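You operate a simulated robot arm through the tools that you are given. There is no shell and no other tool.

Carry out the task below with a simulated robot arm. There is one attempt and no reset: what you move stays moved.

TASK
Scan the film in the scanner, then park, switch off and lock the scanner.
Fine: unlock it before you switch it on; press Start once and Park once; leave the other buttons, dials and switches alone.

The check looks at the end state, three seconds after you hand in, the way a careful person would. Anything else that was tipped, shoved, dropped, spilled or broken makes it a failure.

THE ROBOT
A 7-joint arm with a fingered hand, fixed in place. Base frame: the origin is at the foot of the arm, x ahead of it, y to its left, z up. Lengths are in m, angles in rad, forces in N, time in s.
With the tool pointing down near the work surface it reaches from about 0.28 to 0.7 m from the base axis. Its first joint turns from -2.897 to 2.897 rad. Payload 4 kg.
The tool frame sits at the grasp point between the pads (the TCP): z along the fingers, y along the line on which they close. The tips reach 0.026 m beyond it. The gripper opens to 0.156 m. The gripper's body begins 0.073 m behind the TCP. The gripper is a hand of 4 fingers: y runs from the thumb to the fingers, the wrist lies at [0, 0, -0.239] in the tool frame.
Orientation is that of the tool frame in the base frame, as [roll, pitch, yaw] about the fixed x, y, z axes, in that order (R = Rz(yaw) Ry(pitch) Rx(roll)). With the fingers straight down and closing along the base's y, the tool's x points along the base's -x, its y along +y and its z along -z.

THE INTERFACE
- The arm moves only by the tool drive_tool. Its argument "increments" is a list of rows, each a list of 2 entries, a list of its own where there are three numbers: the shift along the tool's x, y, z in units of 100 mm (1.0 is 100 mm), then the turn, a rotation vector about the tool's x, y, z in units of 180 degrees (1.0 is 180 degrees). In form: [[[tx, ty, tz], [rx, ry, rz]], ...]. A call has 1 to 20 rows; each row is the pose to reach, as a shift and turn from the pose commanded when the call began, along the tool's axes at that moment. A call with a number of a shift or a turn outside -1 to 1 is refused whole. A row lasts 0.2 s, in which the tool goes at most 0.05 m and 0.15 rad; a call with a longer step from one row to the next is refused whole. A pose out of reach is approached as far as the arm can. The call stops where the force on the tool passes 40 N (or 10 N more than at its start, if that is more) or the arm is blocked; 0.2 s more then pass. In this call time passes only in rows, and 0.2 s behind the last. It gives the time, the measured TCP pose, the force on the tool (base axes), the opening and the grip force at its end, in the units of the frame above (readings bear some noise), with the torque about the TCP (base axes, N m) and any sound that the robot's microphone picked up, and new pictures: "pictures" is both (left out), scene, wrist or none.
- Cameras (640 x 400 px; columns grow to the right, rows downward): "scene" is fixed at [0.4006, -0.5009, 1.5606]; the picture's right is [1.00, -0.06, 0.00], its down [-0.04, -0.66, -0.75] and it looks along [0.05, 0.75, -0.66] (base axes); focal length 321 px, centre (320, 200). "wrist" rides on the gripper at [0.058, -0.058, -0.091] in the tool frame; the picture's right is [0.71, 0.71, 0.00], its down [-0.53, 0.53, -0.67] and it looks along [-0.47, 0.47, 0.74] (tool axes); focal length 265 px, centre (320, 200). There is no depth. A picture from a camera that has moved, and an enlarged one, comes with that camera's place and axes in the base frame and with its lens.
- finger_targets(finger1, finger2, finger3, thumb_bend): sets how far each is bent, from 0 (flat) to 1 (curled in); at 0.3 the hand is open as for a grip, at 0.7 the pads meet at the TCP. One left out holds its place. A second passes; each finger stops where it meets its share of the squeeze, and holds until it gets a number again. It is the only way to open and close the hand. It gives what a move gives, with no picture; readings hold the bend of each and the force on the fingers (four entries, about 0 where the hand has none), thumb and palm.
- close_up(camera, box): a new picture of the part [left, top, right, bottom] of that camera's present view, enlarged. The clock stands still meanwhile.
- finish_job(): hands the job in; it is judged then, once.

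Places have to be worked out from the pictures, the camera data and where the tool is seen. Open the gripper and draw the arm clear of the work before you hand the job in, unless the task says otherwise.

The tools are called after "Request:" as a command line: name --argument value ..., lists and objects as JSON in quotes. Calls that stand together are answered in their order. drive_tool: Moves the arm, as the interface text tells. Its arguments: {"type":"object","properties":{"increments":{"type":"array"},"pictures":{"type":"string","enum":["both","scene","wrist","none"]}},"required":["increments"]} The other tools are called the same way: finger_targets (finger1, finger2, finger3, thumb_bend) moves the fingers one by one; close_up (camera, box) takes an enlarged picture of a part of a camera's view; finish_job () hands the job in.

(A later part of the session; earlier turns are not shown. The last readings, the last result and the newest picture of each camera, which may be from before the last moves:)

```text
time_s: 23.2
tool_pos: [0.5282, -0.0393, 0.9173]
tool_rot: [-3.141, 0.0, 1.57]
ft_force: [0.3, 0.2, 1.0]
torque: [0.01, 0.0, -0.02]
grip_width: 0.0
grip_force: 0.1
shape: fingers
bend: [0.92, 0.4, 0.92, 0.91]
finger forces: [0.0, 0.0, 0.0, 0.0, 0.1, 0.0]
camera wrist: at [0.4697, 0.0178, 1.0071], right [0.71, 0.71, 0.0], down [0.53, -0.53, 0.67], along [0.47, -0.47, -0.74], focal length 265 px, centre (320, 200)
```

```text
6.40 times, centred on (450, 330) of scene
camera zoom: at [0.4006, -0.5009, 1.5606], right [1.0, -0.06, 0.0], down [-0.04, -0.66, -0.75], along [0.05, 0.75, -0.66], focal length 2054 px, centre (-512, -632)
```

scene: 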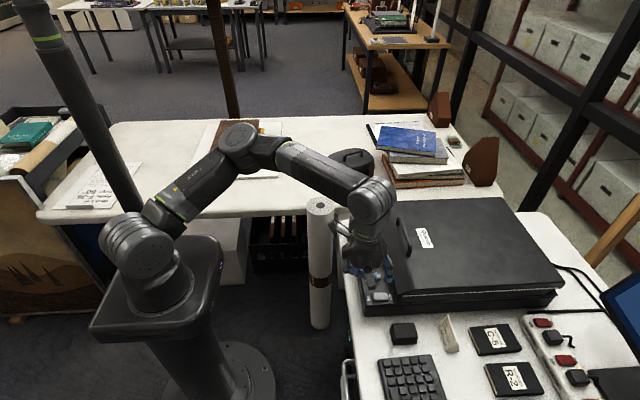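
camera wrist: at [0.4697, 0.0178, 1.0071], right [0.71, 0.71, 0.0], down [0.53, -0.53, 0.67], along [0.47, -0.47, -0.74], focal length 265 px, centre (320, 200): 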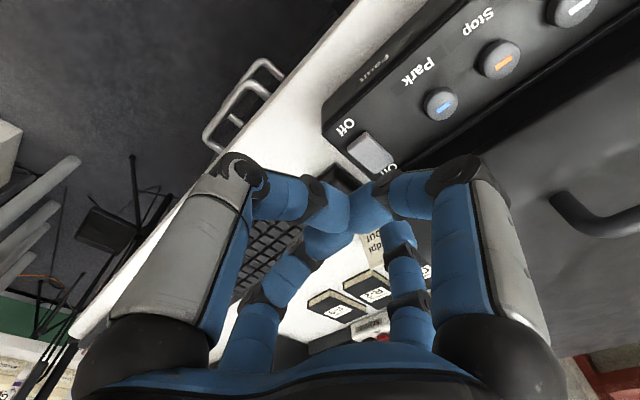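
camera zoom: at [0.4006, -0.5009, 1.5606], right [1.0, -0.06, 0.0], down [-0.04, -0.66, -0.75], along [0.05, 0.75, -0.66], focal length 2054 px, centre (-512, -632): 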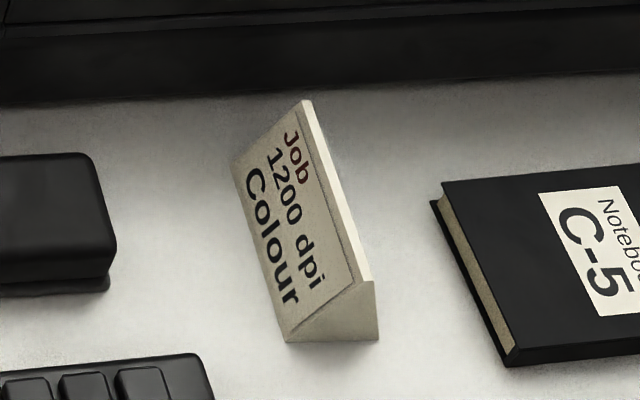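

A green lamp is lit at the Ready position on the front face, so the scanner is powered. I'll move the tip up the panel towards Start (y≈0.153), keeping high.

Request:
drive_tool --increments '[[[0.2, -0.02, 0], [0, 0, 0]], [[0.4, -0.04, 0], [0, 0, 0]], [[0.6, -0.06, 0], [0, 0, 0]], [[0.8, -0.07, 0], [0, 0, 0]], [[0.97, -0.07, 0], [0, 0, 0]]]' --pictures "wrist"

Request:
close_up --camera "wrist" --box '[300, 0, 640, 190]'

Request:
drive_tool --increments '[[[0.2, 0, 0], [0, 0, 0]], [[0.4, 0, 0], [0, 0, 0]], [[0.6, 0, 0], [0, 0, 0]], [[0.8, 0, 0], [0, 0, 0]], [[0.96, 0, 0], [0, 0, 0]]]' --pictures "wrist"

Request:
close_up --camera "scene" --box '[341, 210, 389, 250]'

Request:
close_up --camera "wrist" --box '[250, 0, 590, 190]'

```text
time_s: 24.4
tool_pos: [0.5217, 0.0569, 0.9165]
tool_rot: [3.14, 0.001, 1.57]
ft_force: [-0.1, 0.2, 0.0]
torque: [0.0, 0.04, 0.02]
grip_width: 0.0002
grip_force: 0.0
shape: fingers
bend: [0.92, 0.4, 0.92, 0.91]
finger forces: [0.1, 0.0, 0.0, 0.0, 0.0, 0.1]
camera wrist: at [0.4624, 0.1146, 1.0078], right [0.71, 0.71, 0.0], down [0.53, -0.53, 0.67], along [0.47, -0.47, -0.74], focal length 265 px, centre (320, 200)
```

wrist: 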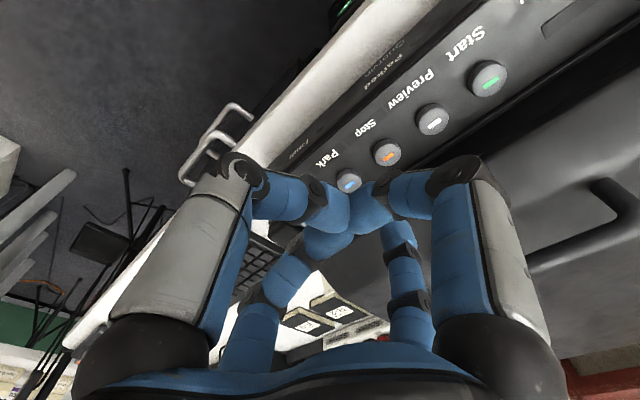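

```text
1.88 times, centred on (470, 95) of wrist
camera zoom: at [0.4624, 0.1146, 1.0078], right [0.71, 0.71, 0.0], down [0.53, -0.53, 0.67], along [0.47, -0.47, -0.74], focal length 500 px, centre (38, 398)
```

zoom: 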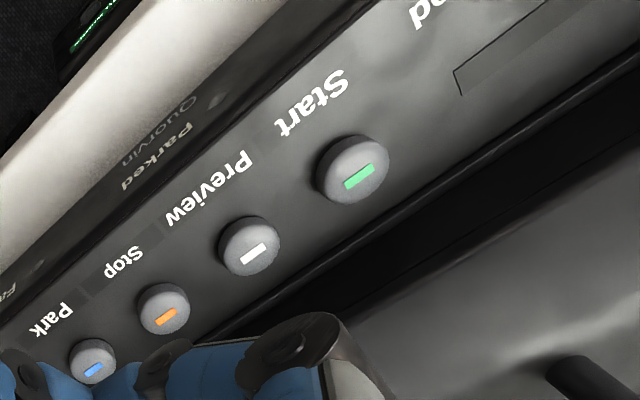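

```text
time_s: 25.6
tool_pos: [0.5203, 0.1538, 0.9158]
tool_rot: [3.14, 0.0, 1.571]
ft_force: [-1.2, 1.0, 0.2]
torque: [-0.01, -0.02, -0.01]
grip_width: 0.0
grip_force: 0.1
shape: fingers
bend: [0.92, 0.4, 0.92, 0.91]
finger forces: [0.0, 0.0, 0.1, 0.1, 0.0, 0.0]
camera wrist: at [0.4623, 0.2106, 1.0069], right [0.71, 0.71, 0.0], down [0.53, -0.53, 0.67], along [0.47, -0.47, -0.74], focal length 265 px, centre (320, 200)
```

wrist: 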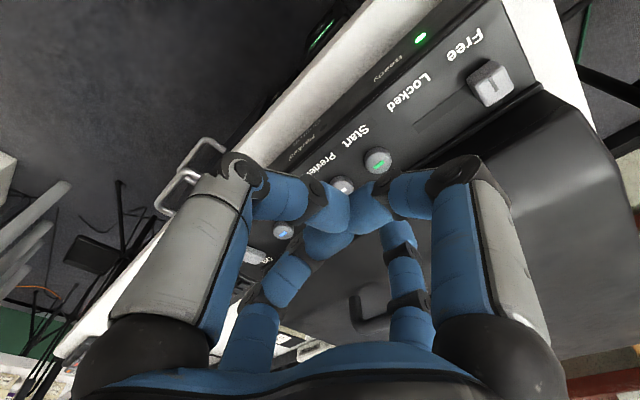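

```text
10.00 times, centred on (365, 230) of scene
camera zoom: at [0.4006, -0.5009, 1.5606], right [1.0, -0.06, 0.0], down [-0.04, -0.66, -0.75], along [0.05, 0.75, -0.66], focal length 3209 px, centre (-130, -100)
```

zoom: 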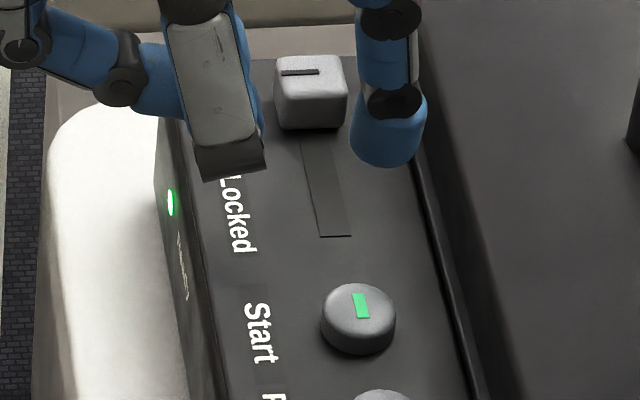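

```text
1.88 times, centred on (420, 95) of wrist
camera zoom: at [0.4623, 0.2106, 1.0069], right [0.71, 0.71, 0.0], down [0.53, -0.53, 0.67], along [0.47, -0.47, -0.74], focal length 500 px, centre (132, 398)
```

zoom: 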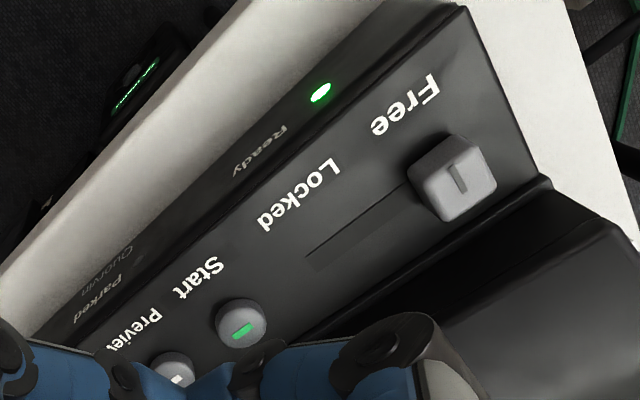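

The Ready lamp is green, and the tip projects onto the centre of Start. I'll descend to about 7 mm above the button and verify.

Request:
drive_tool --increments '[[[0, 0, 0.15], [0, 0, 0]], [[0, 0, 0.3], [0, 0, 0]], [[0, 0, 0.45], [0, 0, 0]], [[0, 0, 0.57], [0, 0, 0]], [[0, 0, 0.64], [0, 0, 0]]]' --pictures "none"

Request:
close_up --camera "scene" --box '[341, 210, 389, 250]'

```text
time_s: 26.8
tool_pos: [0.5207, 0.1537, 0.8517]
tool_rot: [3.14, 0.0, 1.571]
ft_force: [0.7, 0.1, -0.5]
torque: [-0.02, -0.01, 0.0]
grip_width: 0.0
grip_force: 0.0
shape: fingers
bend: [0.92, 0.4, 0.92, 0.91]
finger forces: [0.0, 0.0, 0.0, 0.0, 0.1, 0.0]
```

```text
10.00 times, centred on (365, 230) of scene
camera zoom: at [0.4006, -0.5009, 1.5606], right [1.0, -0.06, 0.0], down [-0.04, -0.66, -0.75], along [0.05, 0.75, -0.66], focal length 3209 px, centre (-130, -100)
```

zoom: 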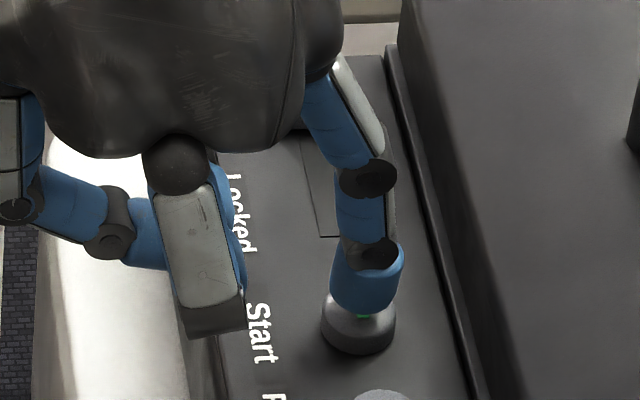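

The tip is directly above Start. I'll lower 8 mm in small steps to find contact.

Request:
drive_tool --increments '[[[0, 0, 0.02], [0, 0, 0]], [[0, 0, 0.04], [0, 0, 0]], [[0, 0, 0.06], [0, 0, 0]], [[0, 0, 0.08], [0, 0, 0]]]' --pictures "none"

```text
time_s: 27.8
tool_pos: [0.5204, 0.1516, 0.8442]
tool_rot: [3.139, 0.001, 1.571]
ft_force: [-0.1, 0.9, 3.0]
torque: [0.04, -0.19, 0.02]
grip_width: 0.0
grip_force: 1.2
shape: fingers
bend: [0.92, 0.4, 0.92, 0.91]
finger forces: [0.0, 2.7, 0.1, 0.1, 0.0, 0.0]
```

Contact with about 3 N at TCP z≈0.844. I'll continue the same press a few millimetres without releasing.

Request:
drive_tool --increments '[[[0, 0, 0.01], [0, 0, 0]], [[0, 0, 0.02], [0, 0, 0]], [[0, 0, 0.03], [0, 0, 0]]]' --pictures "none"

Request:
close_up --camera "scene" --box '[341, 210, 389, 250]'

```text
time_s: 28.6
tool_pos: [0.5211, 0.1519, 0.8417]
tool_rot: [3.139, 0.0, 1.571]
ft_force: [-1.3, 0.7, 6.7]
torque: [0.01, -0.43, 0.03]
grip_width: 0.0
grip_force: 3.1
shape: fingers
bend: [0.92, 0.4, 0.92, 0.91]
finger forces: [0.0, 6.3, 0.0, 0.0, 0.0, 0.0]
heard: click
```

```text
10.00 times, centred on (365, 230) of scene
camera zoom: at [0.4006, -0.5009, 1.5606], right [1.0, -0.06, 0.0], down [-0.04, -0.66, -0.75], along [0.05, 0.75, -0.66], focal length 3209 px, centre (-130, -100)
```

zoom: 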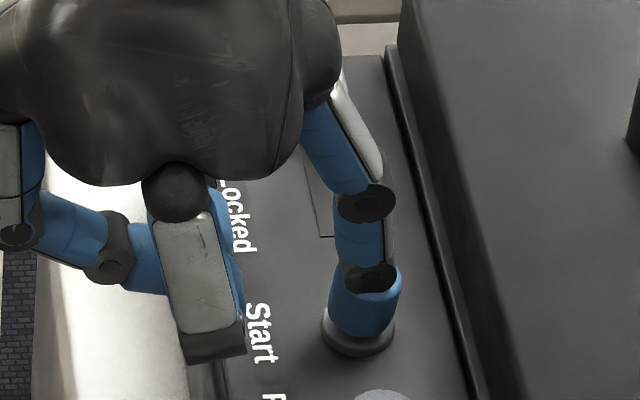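

A click was heard, so Start has registered. I'll release by lifting straight up.

Request:
drive_tool --increments '[[[0, 0, -0.1], [0, 0, 0]], [[0, 0, -0.25], [0, 0, 0]], [[0, 0, -0.45], [0, 0, 0]], [[0, 0, -0.65], [0, 0, 0]], [[0, 0, -0.75], [0, 0, 0]]]' --pictures "both"

Request:
close_up --camera "wrist" --box '[250, 0, 590, 190]'

Request:
close_up --camera "scene" --box '[341, 210, 389, 250]'

```text
time_s: 29.8
tool_pos: [0.5213, 0.1521, 0.9151]
tool_rot: [-3.141, 0.0, 1.57]
ft_force: [-0.1, 0.4, -0.8]
torque: [-0.03, -0.02, 0.01]
grip_width: 0.0
grip_force: 0.1
shape: fingers
bend: [0.92, 0.4, 0.92, 0.91]
finger forces: [0.0, 0.0, 0.0, 0.0, 0.0, 0.0]
camera wrist: at [0.463, 0.21, 1.0072], right [0.71, 0.71, 0.0], down [0.53, -0.53, 0.67], along [0.47, -0.47, -0.74], focal length 265 px, centre (320, 200)
```

scene: 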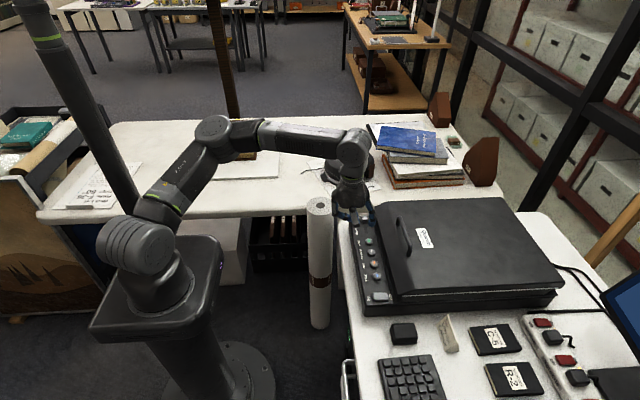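
wrist: 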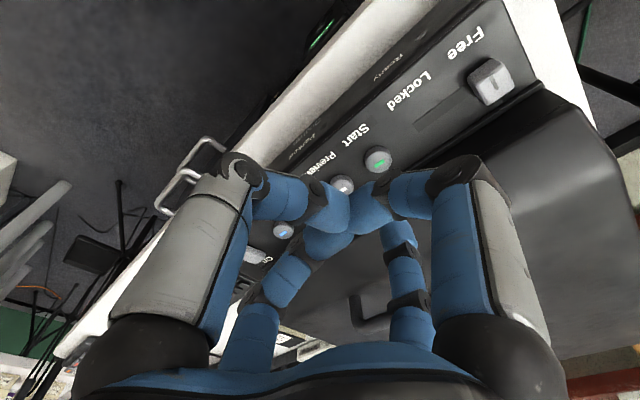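

```text
1.88 times, centred on (420, 95) of wrist
camera zoom: at [0.463, 0.21, 1.0072], right [0.71, 0.71, 0.0], down [0.53, -0.53, 0.67], along [0.47, -0.47, -0.74], focal length 500 px, centre (132, 398)
```

zoom: 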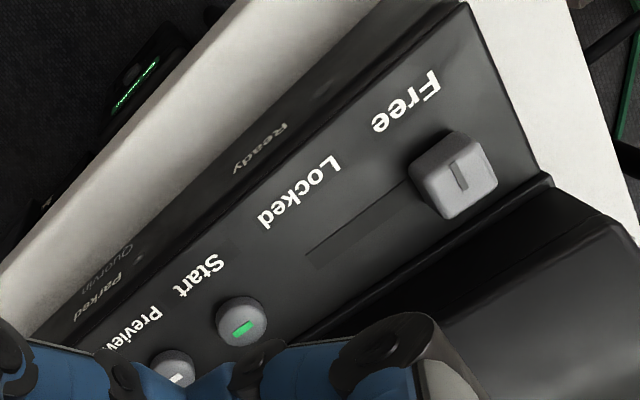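

```text
10.00 times, centred on (365, 230) of scene
camera zoom: at [0.4006, -0.5009, 1.5606], right [1.0, -0.06, 0.0], down [-0.04, -0.66, -0.75], along [0.05, 0.75, -0.66], focal length 3209 px, centre (-130, -100)
```

zoom: 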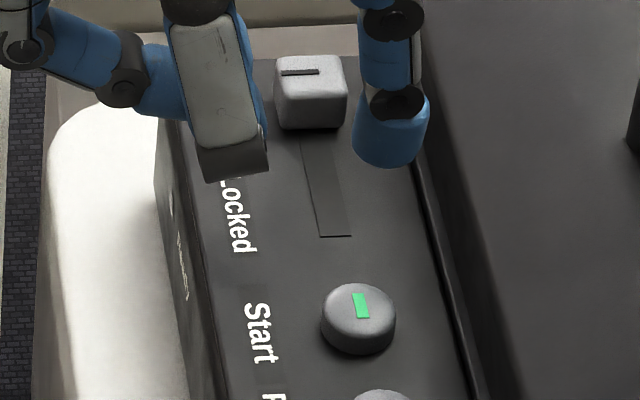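

The Ready lamp went out, so the scan is running. I'll wait with the arm still and watch the lamp and sounds.

Request:
drive_tool --increments '[[[0, 0, 0], [0, 0, 0]], [[0, 0, 0], [0, 0, 0]], [[0, 0, 0], [0, 0, 0]], [[0, 0, 0], [0, 0, 0]], [[0, 0, 0], [0, 0, 0]], [[0, 0, 0], [0, 0, 0]], [[0, 0, 0], [0, 0, 0]], [[0, 0, 0], [0, 0, 0]], [[0, 0, 0], [0, 0, 0]], [[0, 0, 0], [0, 0, 0]], [[0, 0, 0], [0, 0, 0]], [[0, 0, 0], [0, 0, 0]], [[0, 0, 0], [0, 0, 0]], [[0, 0, 0], [0, 0, 0]], [[0, 0, 0], [0, 0, 0]], [[0, 0, 0], [0, 0, 0]], [[0, 0, 0], [0, 0, 0]], [[0, 0, 0], [0, 0, 0]], [[0, 0, 0], [0, 0, 0]], [[0, 0, 0], [0, 0, 0]]]' --pictures "wrist"

Request:
close_up --camera "scene" --box '[335, 205, 395, 255]'

Request:
close_up --camera "scene" --box '[540, 250, 640, 400]'

```text
time_s: 34.0
tool_pos: [0.5214, 0.1519, 0.9162]
tool_rot: [3.139, 0.0, 1.57]
ft_force: [-0.2, -0.3, 0.2]
torque: [0.01, -0.02, 0.01]
grip_width: 0.0003
grip_force: 0.0
shape: fingers
bend: [0.92, 0.4, 0.92, 0.91]
finger forces: [0.0, 0.1, 0.0, 0.1, 0.0, 0.0]
camera wrist: at [0.4631, 0.2101, 1.007], right [0.71, 0.71, 0.0], down [0.53, -0.53, 0.67], along [0.47, -0.47, -0.74], focal length 265 px, centre (320, 200)
```

wrist: 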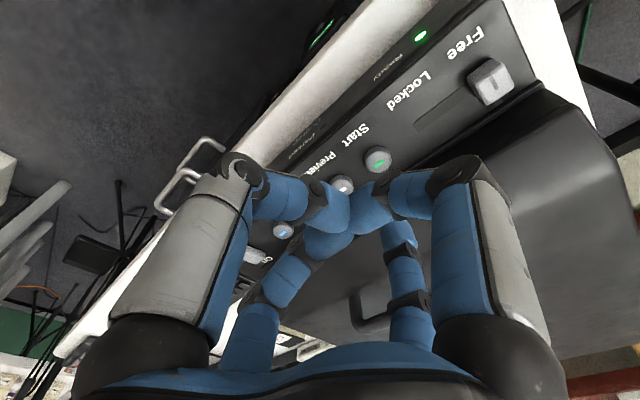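

```text
8.00 times, centred on (365, 230) of scene
camera zoom: at [0.4006, -0.5009, 1.5606], right [1.0, -0.06, 0.0], down [-0.04, -0.66, -0.75], along [0.05, 0.75, -0.66], focal length 2567 px, centre (-40, -40)
```

zoom: 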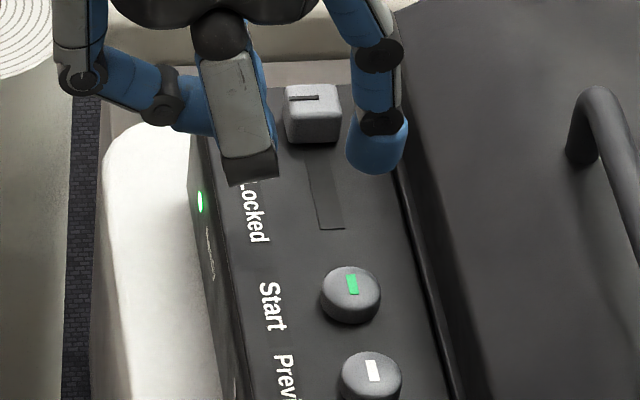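

```text
2.67 times, centred on (590, 325) of scene
camera zoom: at [0.4006, -0.5009, 1.5606], right [1.0, -0.06, 0.0], down [-0.04, -0.66, -0.75], along [0.05, 0.75, -0.66], focal length 856 px, centre (-400, -133)
```

zoom: 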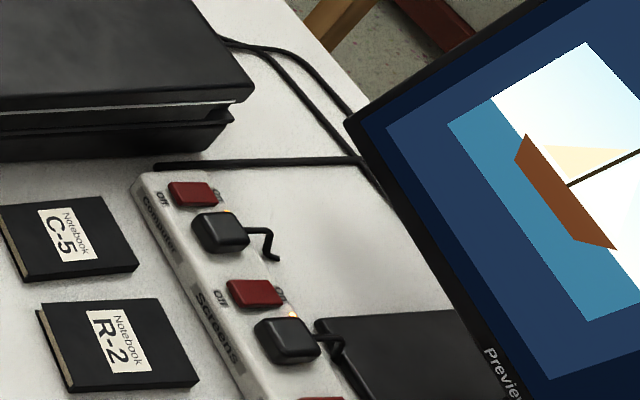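

The Ready lamp is lit again and the screen shows a scanned picture. I'll wait briefly and recheck to make sure the lamp is steady and the image has stopped changing.

Request:
drive_tool --increments '[[[0, 0, 0], [0, 0, 0]], [[0, 0, 0], [0, 0, 0]], [[0, 0, 0], [0, 0, 0]]]' --pictures "wrist"

Request:
drive_tool --increments '[[[0, 0, 0], [0, 0, 0]], [[0, 0, 0], [0, 0, 0]], [[0, 0, 0], [0, 0, 0]], [[0, 0, 0], [0, 0, 0]]]' --pictures "wrist"

Request:
drive_tool --increments '[[[0, 0, 0], [0, 0, 0]], [[0, 0, 0], [0, 0, 0]], [[0, 0, 0], [0, 0, 0]], [[0, 0, 0], [0, 0, 0]], [[0, 0, 0], [0, 0, 0]], [[0, 0, 0], [0, 0, 0]]]' --pictures "wrist"

Request:
close_up --camera "scene" --box '[540, 250, 640, 400]'

```text
time_s: 34.8
tool_pos: [0.5216, 0.1523, 0.9159]
tool_rot: [3.14, 0.001, 1.57]
ft_force: [0.2, 0.1, -0.5]
torque: [0.01, 0.01, 0.0]
grip_width: 0.0
grip_force: 0.0
shape: fingers
bend: [0.92, 0.4, 0.92, 0.91]
finger forces: [0.0, 0.0, 0.0, 0.1, 0.0, 0.0]
camera wrist: at [0.4631, 0.2101, 1.007], right [0.71, 0.71, 0.0], down [0.53, -0.53, 0.67], along [0.47, -0.47, -0.74], focal length 265 px, centre (320, 200)
```

wrist: 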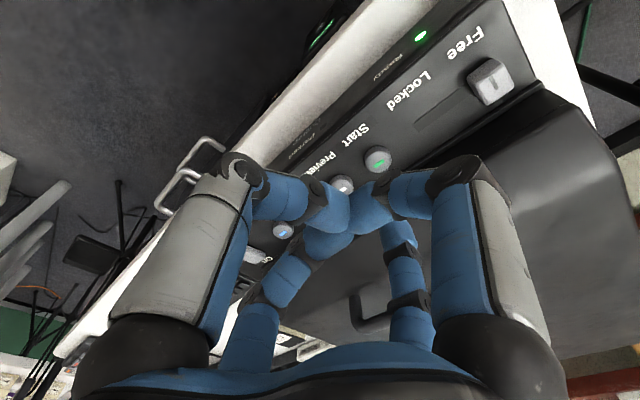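

```text
time_s: 35.8
tool_pos: [0.5219, 0.1518, 0.9155]
tool_rot: [3.141, 0.0, 1.569]
ft_force: [0.4, 0.2, -0.2]
torque: [-0.01, -0.01, 0.0]
grip_width: 0.0
grip_force: 0.1
shape: fingers
bend: [0.92, 0.4, 0.92, 0.91]
finger forces: [0.0, 0.0, 0.0, 0.0, 0.1, 0.0]
camera wrist: at [0.4631, 0.2101, 1.007], right [0.71, 0.71, 0.0], down [0.53, -0.53, 0.67], along [0.47, -0.47, -0.74], focal length 265 px, centre (320, 200)
```

wrist: 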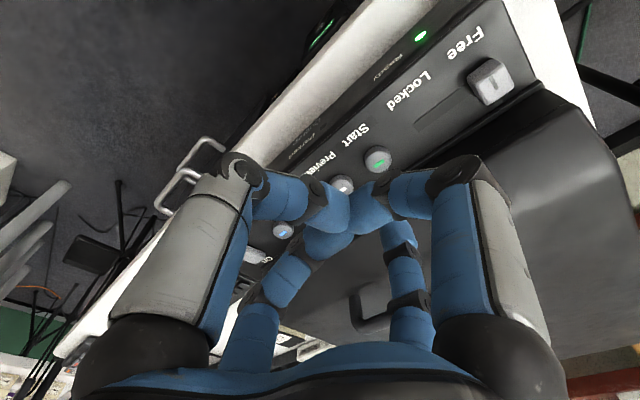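

```text
time_s: 37.2
tool_pos: [0.5213, 0.1533, 0.9153]
tool_rot: [3.14, 0.001, 1.571]
ft_force: [0.0, -0.1, -0.2]
torque: [0.01, 0.01, 0.01]
grip_width: 0.0001
grip_force: 0.1
shape: fingers
bend: [0.92, 0.4, 0.92, 0.91]
finger forces: [0.0, 0.0, 0.1, 0.1, 0.0, 0.0]
camera wrist: at [0.4631, 0.2101, 1.007], right [0.71, 0.71, 0.0], down [0.53, -0.53, 0.67], along [0.47, -0.47, -0.74], focal length 265 px, centre (320, 200)
```

wrist: 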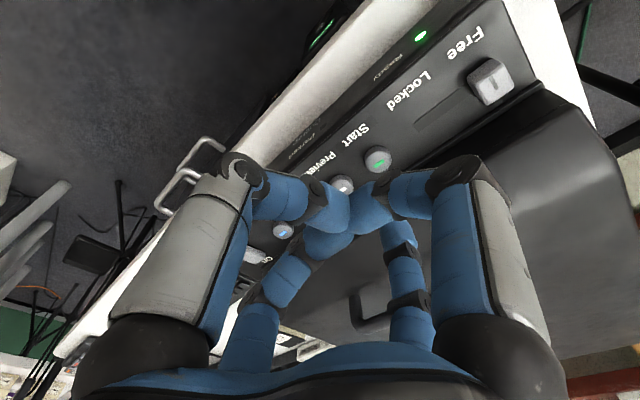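

```text
2.67 times, centred on (590, 325) of scene
camera zoom: at [0.4006, -0.5009, 1.5606], right [1.0, -0.06, 0.0], down [-0.04, -0.66, -0.75], along [0.05, 0.75, -0.66], focal length 856 px, centre (-400, -133)
```

zoom: 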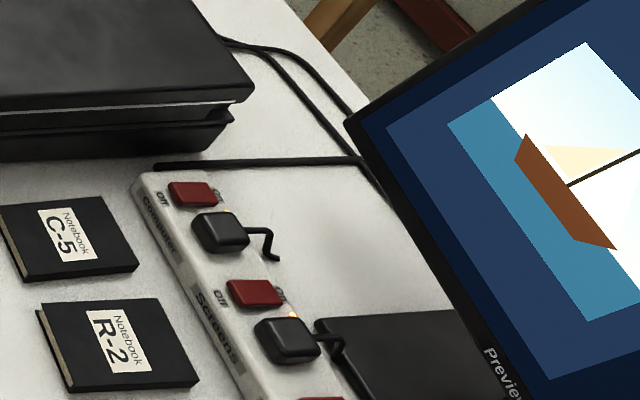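

Ready is steady and the image is static, so the scan is complete. Next is Park at y≈0.0215; I'll move along the panel at safe height.

Request:
drive_tool --increments '[[[-0.2, 0, 0], [0, 0, 0]], [[-0.4, 0, 0], [0, 0, 0]], [[-0.55, 0, 0], [0, 0, 0]], [[-0.65, -0.01, 0], [0, 0, 0]]]' --pictures "none"

Request:
drive_tool --increments '[[[-0.2, 0, 0], [0, 0, 0]], [[-0.4, 0, 0], [0, 0, 0]], [[-0.55, 0, 0], [0, 0, 0]], [[-0.66, 0, 0], [0, 0, 0]]]' --pictures "wrist"

Request:
close_up --camera "scene" --box '[340, 245, 404, 290]'

```text
time_s: 38.2
tool_pos: [0.5201, 0.0884, 0.9155]
tool_rot: [3.14, 0.0, 1.571]
ft_force: [-0.8, 0.2, -0.5]
torque: [-0.01, 0.01, 0.04]
grip_width: 0.0
grip_force: 0.1
shape: fingers
bend: [0.92, 0.4, 0.92, 0.91]
finger forces: [0.0, 0.0, 0.1, 0.1, 0.1, 0.0]
```

```text
time_s: 39.2
tool_pos: [0.5192, 0.022, 0.9153]
tool_rot: [3.141, 0.0, 1.57]
ft_force: [0.2, 0.0, -1.1]
torque: [0.01, 0.04, 0.01]
grip_width: 0.0
grip_force: 0.0
shape: fingers
bend: [0.92, 0.4, 0.92, 0.91]
finger forces: [0.0, 0.0, 0.1, 0.0, 0.0, 0.0]
camera wrist: at [0.4616, 0.0793, 1.0072], right [0.71, 0.71, 0.0], down [0.53, -0.53, 0.67], along [0.47, -0.47, -0.74], focal length 265 px, centre (320, 200)
```

wrist: 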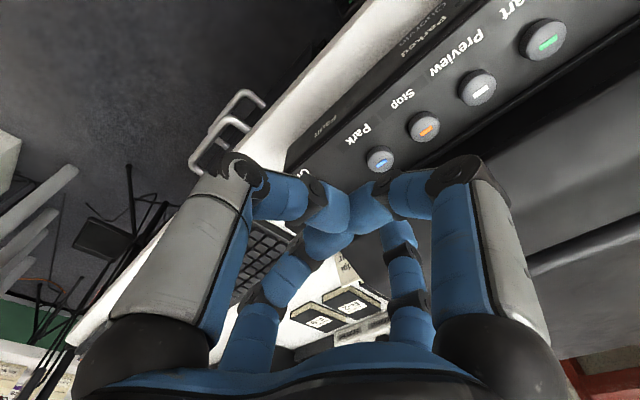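

```text
8.89 times, centred on (372, 268) of scene
camera zoom: at [0.4006, -0.5009, 1.5606], right [1.0, -0.06, 0.0], down [-0.04, -0.66, -0.75], along [0.05, 0.75, -0.66], focal length 2852 px, centre (-142, -400)
```

zoom: 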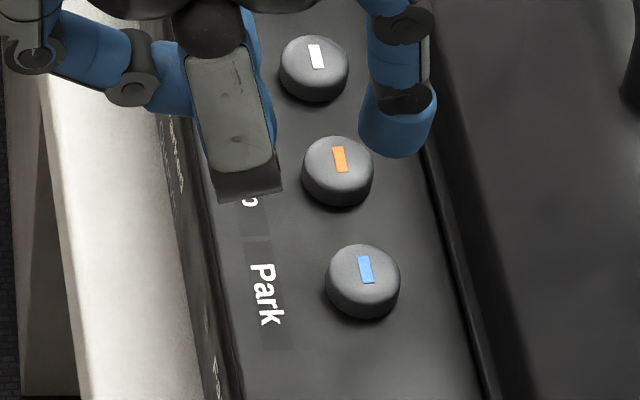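

The tip projects onto Park's centre. I'll lower to just above it.

Request:
drive_tool --increments '[[[0, 0, 0.15], [0, 0, 0]], [[0, 0, 0.3], [0, 0, 0]], [[0, 0, 0.45], [0, 0, 0]], [[0, 0, 0.57], [0, 0, 0]], [[0, 0, 0.64], [0, 0, 0]]]' --pictures "none"

Request:
close_up --camera "scene" --box '[340, 245, 404, 290]'

```text
time_s: 40.4
tool_pos: [0.5191, 0.0206, 0.8508]
tool_rot: [3.141, -0.001, 1.572]
ft_force: [0.1, -0.7, 0.3]
torque: [0.03, 0.02, -0.01]
grip_width: 0.0003
grip_force: 0.0
shape: fingers
bend: [0.92, 0.4, 0.92, 0.91]
finger forces: [0.1, 0.1, 0.0, 0.0, 0.1, 0.0]
```

```text
8.89 times, centred on (372, 268) of scene
camera zoom: at [0.4006, -0.5009, 1.5606], right [1.0, -0.06, 0.0], down [-0.04, -0.66, -0.75], along [0.05, 0.75, -0.66], focal length 2852 px, centre (-142, -400)
```

zoom: 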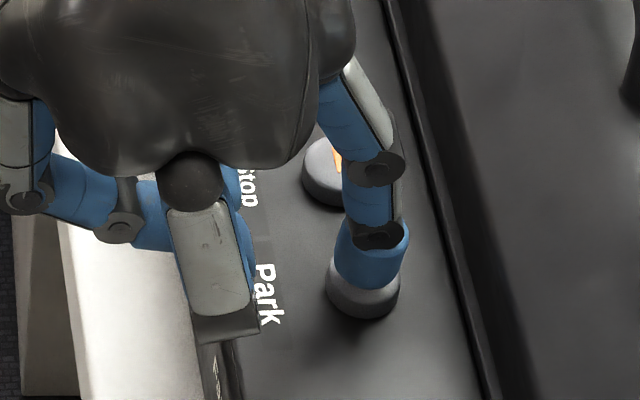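

The tip is centred over Park. I'll press in 1–2 mm steps as I did with Start, stopping after about 11 mm of travel.

Request:
drive_tool --increments '[[[0, 0, 0.02], [0, 0, 0]], [[0, 0, 0.04], [0, 0, 0]], [[0, 0, 0.06], [0, 0, 0]], [[0, 0, 0.08], [0, 0, 0]], [[0, 0, 0.09], [0, 0, 0]], [[0, 0, 0.1], [0, 0, 0]]]' --pictures "none"

```text
time_s: 41.8
tool_pos: [0.5191, 0.0216, 0.842]
tool_rot: [3.139, -0.001, 1.572]
ft_force: [-0.2, 0.0, 4.3]
torque: [0.01, -0.31, 0.0]
grip_width: 0.0
grip_force: 1.8
shape: fingers
bend: [0.92, 0.4, 0.92, 0.91]
finger forces: [0.0, 4.5, 0.1, 0.0, 0.0, 0.0]
heard: click
```

The click was heard, so Park is pressed. I'll lift straight up and check the lamps.

Request:
drive_tool --increments '[[[0, 0, -0.1], [0, 0, 0]], [[0, 0, -0.25], [0, 0, 0]], [[0, 0, -0.45], [0, 0, 0]], [[0, 0, -0.65], [0, 0, 0]], [[0, 0, -0.75], [0, 0, 0]]]' --pictures "wrist"

Request:
close_up --camera "wrist" --box '[280, 0, 620, 190]'

Request:
close_up --camera "scene" --box '[335, 215, 399, 290]'

```text
time_s: 43.0
tool_pos: [0.5197, 0.0229, 0.9173]
tool_rot: [3.141, -0.001, 1.572]
ft_force: [-0.2, -0.5, -0.6]
torque: [0.06, -0.02, 0.02]
grip_width: 0.0
grip_force: 0.1
shape: fingers
bend: [0.92, 0.4, 0.92, 0.91]
finger forces: [0.0, 0.0, 0.0, 0.0, 0.0, 0.1]
camera wrist: at [0.4616, 0.0795, 1.0085], right [0.71, 0.71, 0.0], down [0.53, -0.53, 0.67], along [0.47, -0.47, -0.74], focal length 265 px, centre (320, 200)
```

wrist: 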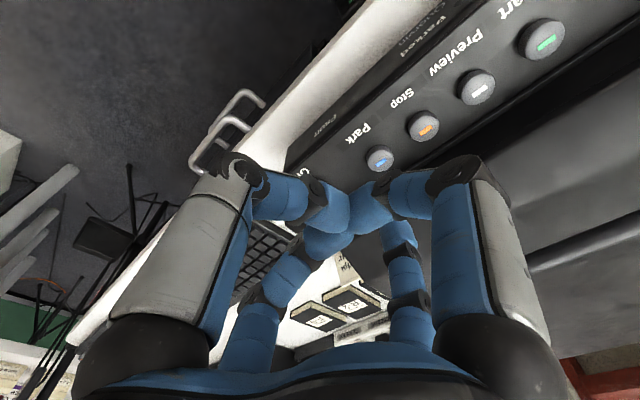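

```text
1.88 times, centred on (450, 95) of wrist
camera zoom: at [0.4616, 0.0795, 1.0085], right [0.71, 0.71, 0.0], down [0.53, -0.53, 0.67], along [0.47, -0.47, -0.74], focal length 500 px, centre (75, 398)
```

zoom: 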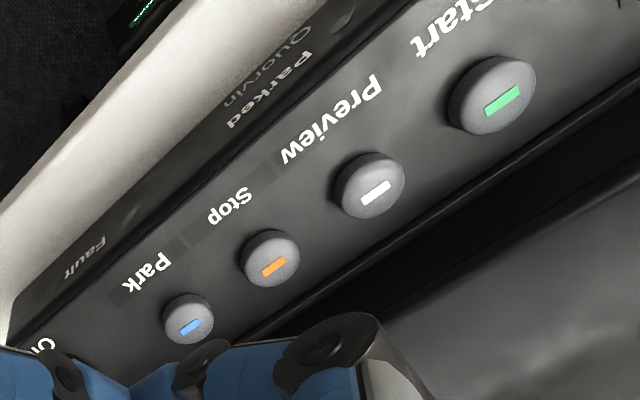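

```text
5.33 times, centred on (367, 252) of scene
camera zoom: at [0.4006, -0.5009, 1.5606], right [1.0, -0.06, 0.0], down [-0.04, -0.66, -0.75], along [0.05, 0.75, -0.66], focal length 1711 px, centre (69, -80)
```

zoom: 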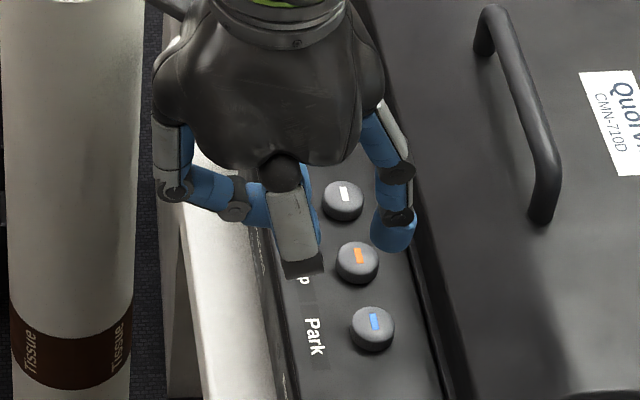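

The Parked lamp isn't lit yet, so the carriage is probably still moving. I'll wait and watch for it.

Request:
drive_tool --increments '[[[0, 0, 0], [0, 0, 0]], [[0, 0, 0], [0, 0, 0]], [[0, 0, 0], [0, 0, 0]], [[0, 0, 0], [0, 0, 0]], [[0, 0, 0], [0, 0, 0]], [[0, 0, 0], [0, 0, 0]], [[0, 0, 0], [0, 0, 0]], [[0, 0, 0], [0, 0, 0]], [[0, 0, 0], [0, 0, 0]], [[0, 0, 0], [0, 0, 0]], [[0, 0, 0], [0, 0, 0]], [[0, 0, 0], [0, 0, 0]], [[0, 0, 0], [0, 0, 0]], [[0, 0, 0], [0, 0, 0]], [[0, 0, 0], [0, 0, 0]]]' --pictures "wrist"

Request:
close_up --camera "wrist" --box '[280, 0, 620, 190]'

```text
time_s: 46.2
tool_pos: [0.5196, 0.0226, 0.9161]
tool_rot: [3.139, -0.001, 1.572]
ft_force: [-1.1, 0.6, 1.3]
torque: [0.03, -0.02, -0.01]
grip_width: 0.0
grip_force: 0.0
shape: fingers
bend: [0.92, 0.4, 0.92, 0.91]
finger forces: [0.0, 0.1, 0.0, 0.1, 0.1, 0.0]
camera wrist: at [0.4617, 0.0796, 1.0082], right [0.71, 0.71, 0.0], down [0.53, -0.53, 0.67], along [0.47, -0.47, -0.74], focal length 265 px, centre (320, 200)
```

wrist: 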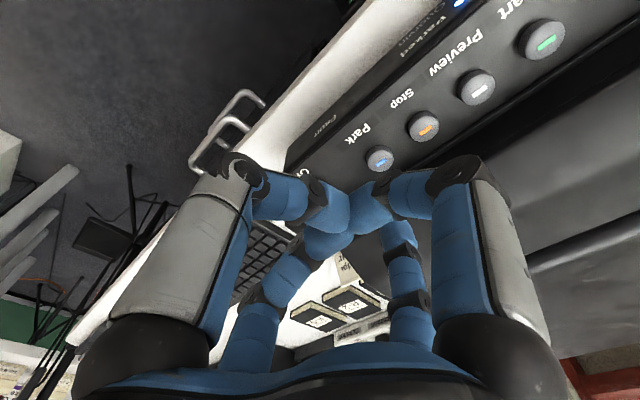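

```text
1.88 times, centred on (450, 95) of wrist
camera zoom: at [0.4617, 0.0796, 1.0082], right [0.71, 0.71, 0.0], down [0.53, -0.53, 0.67], along [0.47, -0.47, -0.74], focal length 500 px, centre (75, 398)
```

zoom: 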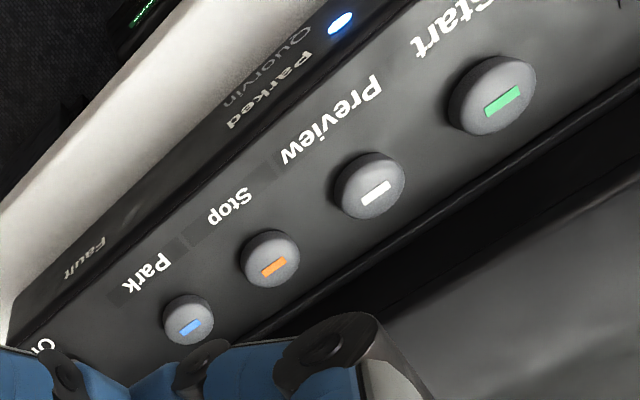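

The blue Parked lamp is lit. Next I'll move over the raised Off half of the rocker (TCP about x=0.5045, y=-0.0405).

Request:
drive_tool --increments '[[[-0.15, -0.04, 0], [0, 0, 0]], [[-0.3, -0.08, 0], [0, 0, 0]], [[-0.45, -0.12, 0], [0, 0, 0]], [[-0.58, -0.15, 0], [0, 0, 0]], [[-0.63, -0.15, 0], [0, 0, 0]]]' --pictures "wrist"

Request:
close_up --camera "scene" --box '[344, 265, 408, 315]'

Request:
close_up --camera "wrist" --box '[300, 0, 640, 190]'

```text
time_s: 47.4
tool_pos: [0.5047, -0.0407, 0.9175]
tool_rot: [3.139, -0.001, 1.571]
ft_force: [0.1, -0.8, 0.2]
torque: [0.01, -0.02, 0.03]
grip_width: 0.0002
grip_force: 0.1
shape: fingers
bend: [0.92, 0.4, 0.92, 0.91]
finger forces: [0.1, 0.1, 0.0, 0.1, 0.0, 0.0]
camera wrist: at [0.4459, 0.0164, 1.0083], right [0.71, 0.71, 0.0], down [0.53, -0.53, 0.67], along [0.47, -0.47, -0.74], focal length 265 px, centre (320, 200)
```

wrist: 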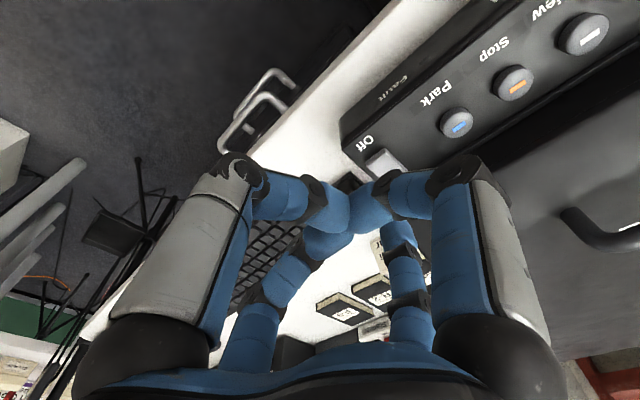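

```text
8.00 times, centred on (376, 290) of scene
camera zoom: at [0.4006, -0.5009, 1.5606], right [1.0, -0.06, 0.0], down [-0.04, -0.66, -0.75], along [0.05, 0.75, -0.66], focal length 2567 px, centre (-128, -520)
```

zoom: 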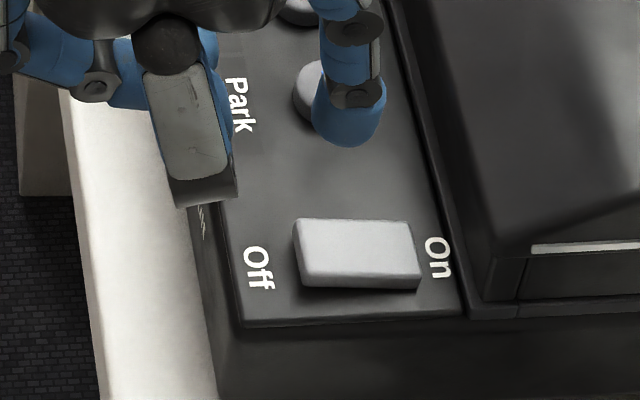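

```text
1.88 times, centred on (470, 95) of wrist
camera zoom: at [0.4459, 0.0164, 1.0083], right [0.71, 0.71, 0.0], down [0.53, -0.53, 0.67], along [0.47, -0.47, -0.74], focal length 500 px, centre (38, 398)
```

zoom: 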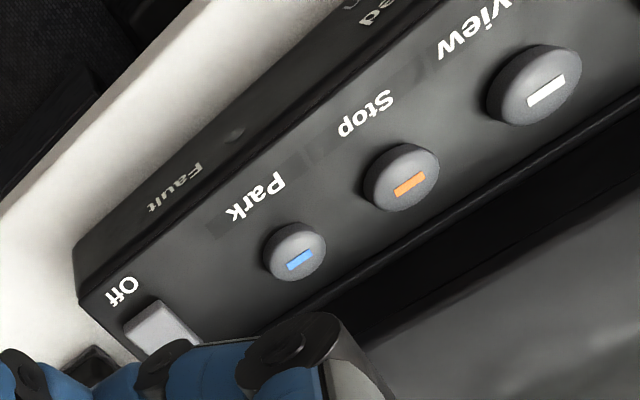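

No fault lamp, and the tip projects onto the Off half. I'll descend 57 mm and verify.

Request:
drive_tool --increments '[[[0, 0, 0.13], [0, 0, 0]], [[0, 0, 0.26], [0, 0, 0]], [[0, 0, 0.39], [0, 0, 0]], [[0, 0, 0.5], [0, 0, 0]], [[0, 0, 0.57], [0, 0, 0]]]' --pictures "none"

Request:
close_up --camera "scene" --box '[344, 265, 408, 315]'

```text
time_s: 48.6
tool_pos: [0.5052, -0.0407, 0.8583]
tool_rot: [3.139, -0.001, 1.571]
ft_force: [0.0, 0.5, 0.4]
torque: [0.01, 0.01, 0.0]
grip_width: 0.0
grip_force: 0.0
shape: fingers
bend: [0.92, 0.4, 0.92, 0.91]
finger forces: [0.0, 0.0, 0.0, 0.0, 0.0, 0.0]
```

```text
8.00 times, centred on (376, 290) of scene
camera zoom: at [0.4006, -0.5009, 1.5606], right [1.0, -0.06, 0.0], down [-0.04, -0.66, -0.75], along [0.05, 0.75, -0.66], focal length 2567 px, centre (-128, -520)
```

zoom: 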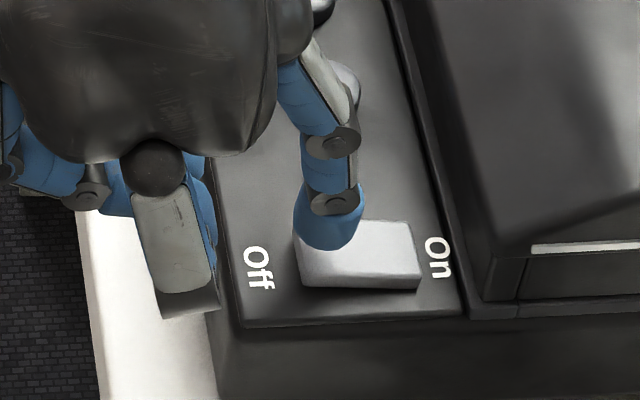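

Aligned over the Off half. I'll press down in small steps, about 14 mm in total, with the force limit as backstop.

Request:
drive_tool --increments '[[[0, -0.01, 0.03], [0, 0, 0]], [[0, -0.01, 0.06], [0, 0, 0]], [[0, -0.01, 0.08], [0, 0, 0]], [[0, -0.01, 0.1], [0, 0, 0]], [[0, -0.01, 0.12], [0, 0, 0]], [[0, -0.01, 0.14], [0, 0, 0]]]' --pictures "none"

Request:
close_up --camera "scene" --box '[344, 265, 408, 315]'

```text
time_s: 50.0
tool_pos: [0.5047, -0.0414, 0.8461]
tool_rot: [3.141, -0.001, 1.571]
ft_force: [-0.5, -0.4, 0.3]
torque: [0.02, -0.03, 0.01]
grip_width: 0.0001
grip_force: 0.1
shape: fingers
bend: [0.92, 0.4, 0.92, 0.91]
finger forces: [0.1, 0.0, 0.1, 0.0, 0.0, 0.1]
```

```text
8.00 times, centred on (376, 290) of scene
camera zoom: at [0.4006, -0.5009, 1.5606], right [1.0, -0.06, 0.0], down [-0.04, -0.66, -0.75], along [0.05, 0.75, -0.66], focal length 2567 px, centre (-128, -520)
```

zoom: 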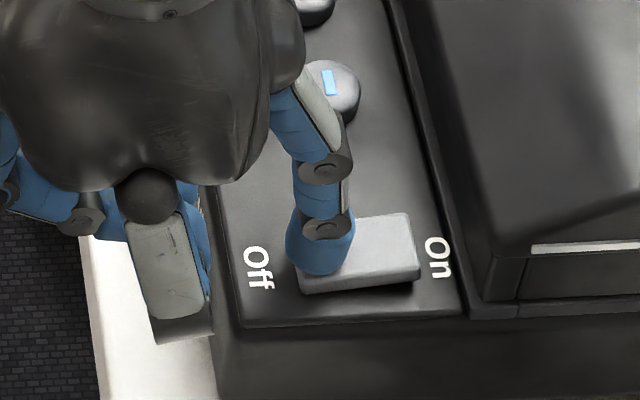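

The rocker appears to have snapped over (its right corner is raised again and the force is zero). I'll lift and verify.

Request:
drive_tool --increments '[[[0, 0, -0.1], [0, 0, 0]], [[0, 0, -0.25], [0, 0, 0]], [[0, 0, -0.45], [0, 0, 0]], [[0, 0, -0.65], [0, 0, 0]], [[0, 0, -0.75], [0, 0, 0]]]' --pictures "wrist"

Request:
close_up --camera "scene" --box '[352, 280, 400, 310]'

Request:
close_up --camera "scene" --box '[330, 210, 394, 260]'

```text
time_s: 51.2
tool_pos: [0.5045, -0.0411, 0.9212]
tool_rot: [-3.142, 0.0, 1.571]
ft_force: [0.1, -0.6, 0.6]
torque: [-0.02, 0.01, 0.01]
grip_width: 0.0002
grip_force: 0.0
shape: fingers
bend: [0.92, 0.4, 0.92, 0.91]
finger forces: [0.0, 0.1, 0.1, 0.0, 0.0, 0.0]
camera wrist: at [0.4458, 0.017, 1.0116], right [0.71, 0.71, 0.0], down [0.53, -0.53, 0.67], along [0.47, -0.47, -0.74], focal length 265 px, centre (320, 200)
```

wrist: 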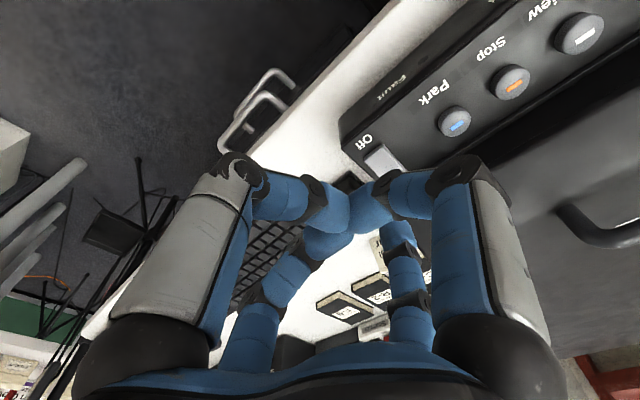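

```text
13.33 times, centred on (376, 295) of scene
camera zoom: at [0.4006, -0.5009, 1.5606], right [1.0, -0.06, 0.0], down [-0.04, -0.66, -0.75], along [0.05, 0.75, -0.66], focal length 4278 px, centre (-427, -1067)
```

zoom: 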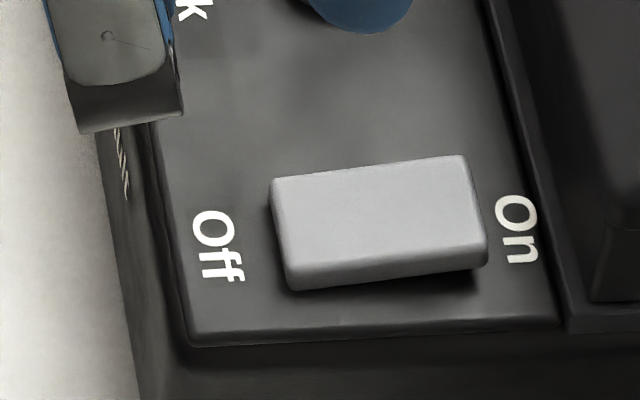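

```text
8.00 times, centred on (362, 235) of scene
camera zoom: at [0.4006, -0.5009, 1.5606], right [1.0, -0.06, 0.0], down [-0.04, -0.66, -0.75], along [0.05, 0.75, -0.66], focal length 2567 px, centre (-16, -80)
```

zoom: 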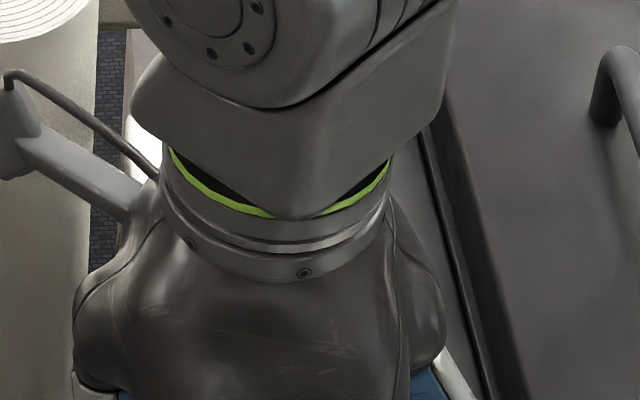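

The rocker is back at Off. For locking, I'll travel along the panel at height to the +y side of the lock knob.

Request:
drive_tool --increments '[[[0.2, 0.04, 0], [0, 0, 0]], [[0.4, 0.08, 0], [0, 0, 0]], [[0.6, 0.12, 0], [0, 0, 0]], [[0.8, 0.15, 0], [0, 0, 0]], [[1.0, 0.16, 0], [0, 0, 0]]]' --pictures "none"

Request:
drive_tool --increments '[[[0.2, 0, 0], [0, 0, 0]], [[0.4, 0, 0], [0, 0, 0]], [[0.6, 0, 0], [0, 0, 0]], [[0.8, 0, 0], [0, 0, 0]], [[1.0, 0, 0], [0, 0, 0]]]' --pictures "wrist"

Request:
drive_tool --increments '[[[0.2, 0, 0], [0, 0, 0]], [[0.4, 0, 0], [0, 0, 0]], [[0.6, 0, 0], [0, 0, 0]], [[0.8, 0, 0], [0, 0, 0]], [[1.0, 0, 0], [0, 0, 0]]]' --pictures "both"

Request:
close_up --camera "scene" --box '[333, 190, 397, 240]'

```text
time_s: 52.4
tool_pos: [0.5207, 0.0596, 0.9192]
tool_rot: [-3.141, 0.001, 1.571]
ft_force: [0.7, -0.5, 0.6]
torque: [0.0, -0.02, -0.01]
grip_width: 0.0
grip_force: 0.1
shape: fingers
bend: [0.92, 0.4, 0.92, 0.91]
finger forces: [0.0, 0.0, 0.0, 0.0, 0.0, 0.0]
```

```text
time_s: 53.6
tool_pos: [0.5201, 0.1596, 0.921]
tool_rot: [3.14, -0.001, 1.572]
ft_force: [-0.1, 0.2, 0.3]
torque: [-0.01, -0.02, -0.02]
grip_width: 0.0
grip_force: 0.1
shape: fingers
bend: [0.92, 0.4, 0.92, 0.91]
finger forces: [0.1, 0.0, 0.0, 0.0, 0.1, 0.0]
camera wrist: at [0.4624, 0.2165, 1.0119], right [0.71, 0.71, 0.0], down [0.53, -0.53, 0.67], along [0.47, -0.47, -0.74], focal length 265 px, centre (320, 200)
```

wrist: 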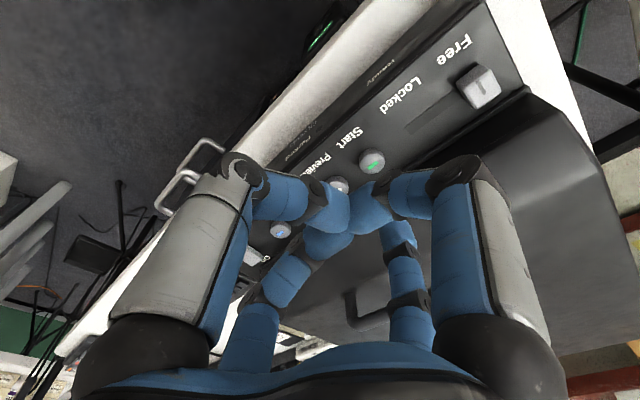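

```text
time_s: 54.8
tool_pos: [0.5198, 0.2593, 0.9223]
tool_rot: [-3.142, 0.0, 1.572]
ft_force: [-0.2, 0.4, 0.9]
torque: [0.02, -0.01, 0.0]
grip_width: 0.0
grip_force: 0.1
shape: fingers
bend: [0.92, 0.4, 0.92, 0.91]
finger forces: [0.1, 0.0, 0.0, 0.0, 0.1, 0.0]
camera wrist: at [0.4619, 0.3171, 1.0127], right [0.71, 0.71, 0.0], down [0.53, -0.53, 0.67], along [0.47, -0.47, -0.74], focal length 265 px, centre (320, 200)
```

scene: 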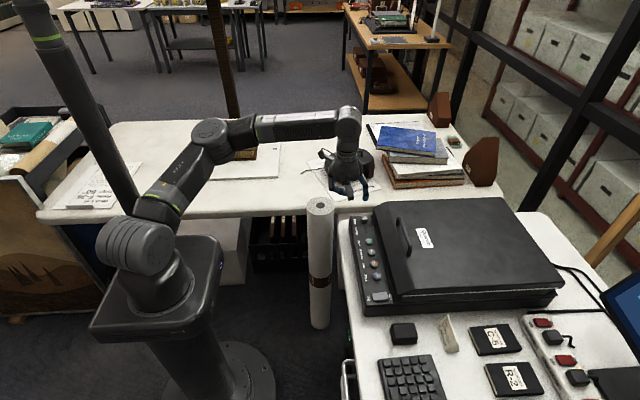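
wrist: 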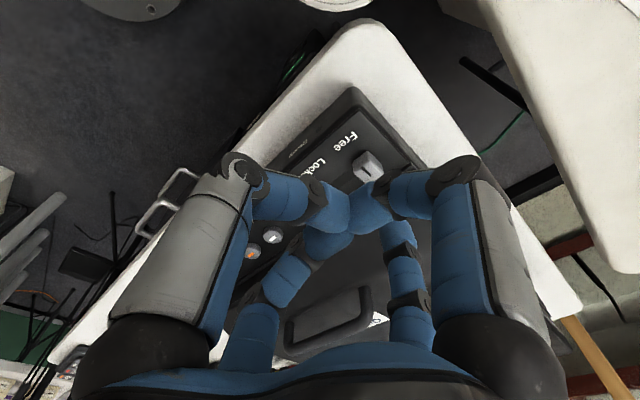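

```text
8.00 times, centred on (365, 215) of scene
camera zoom: at [0.4006, -0.5009, 1.5606], right [1.0, -0.06, 0.0], down [-0.04, -0.66, -0.75], along [0.05, 0.75, -0.66], focal length 2567 px, centre (-40, 80)
```

zoom: 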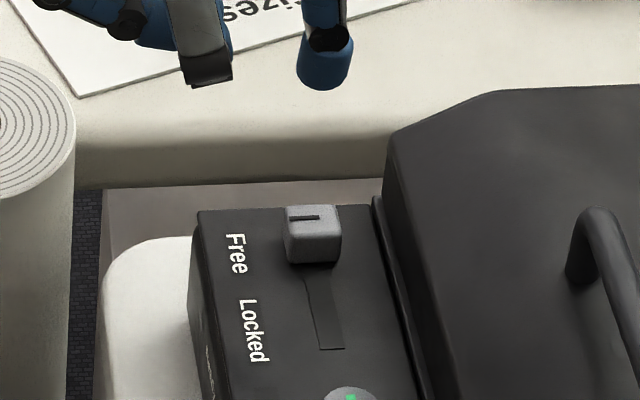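

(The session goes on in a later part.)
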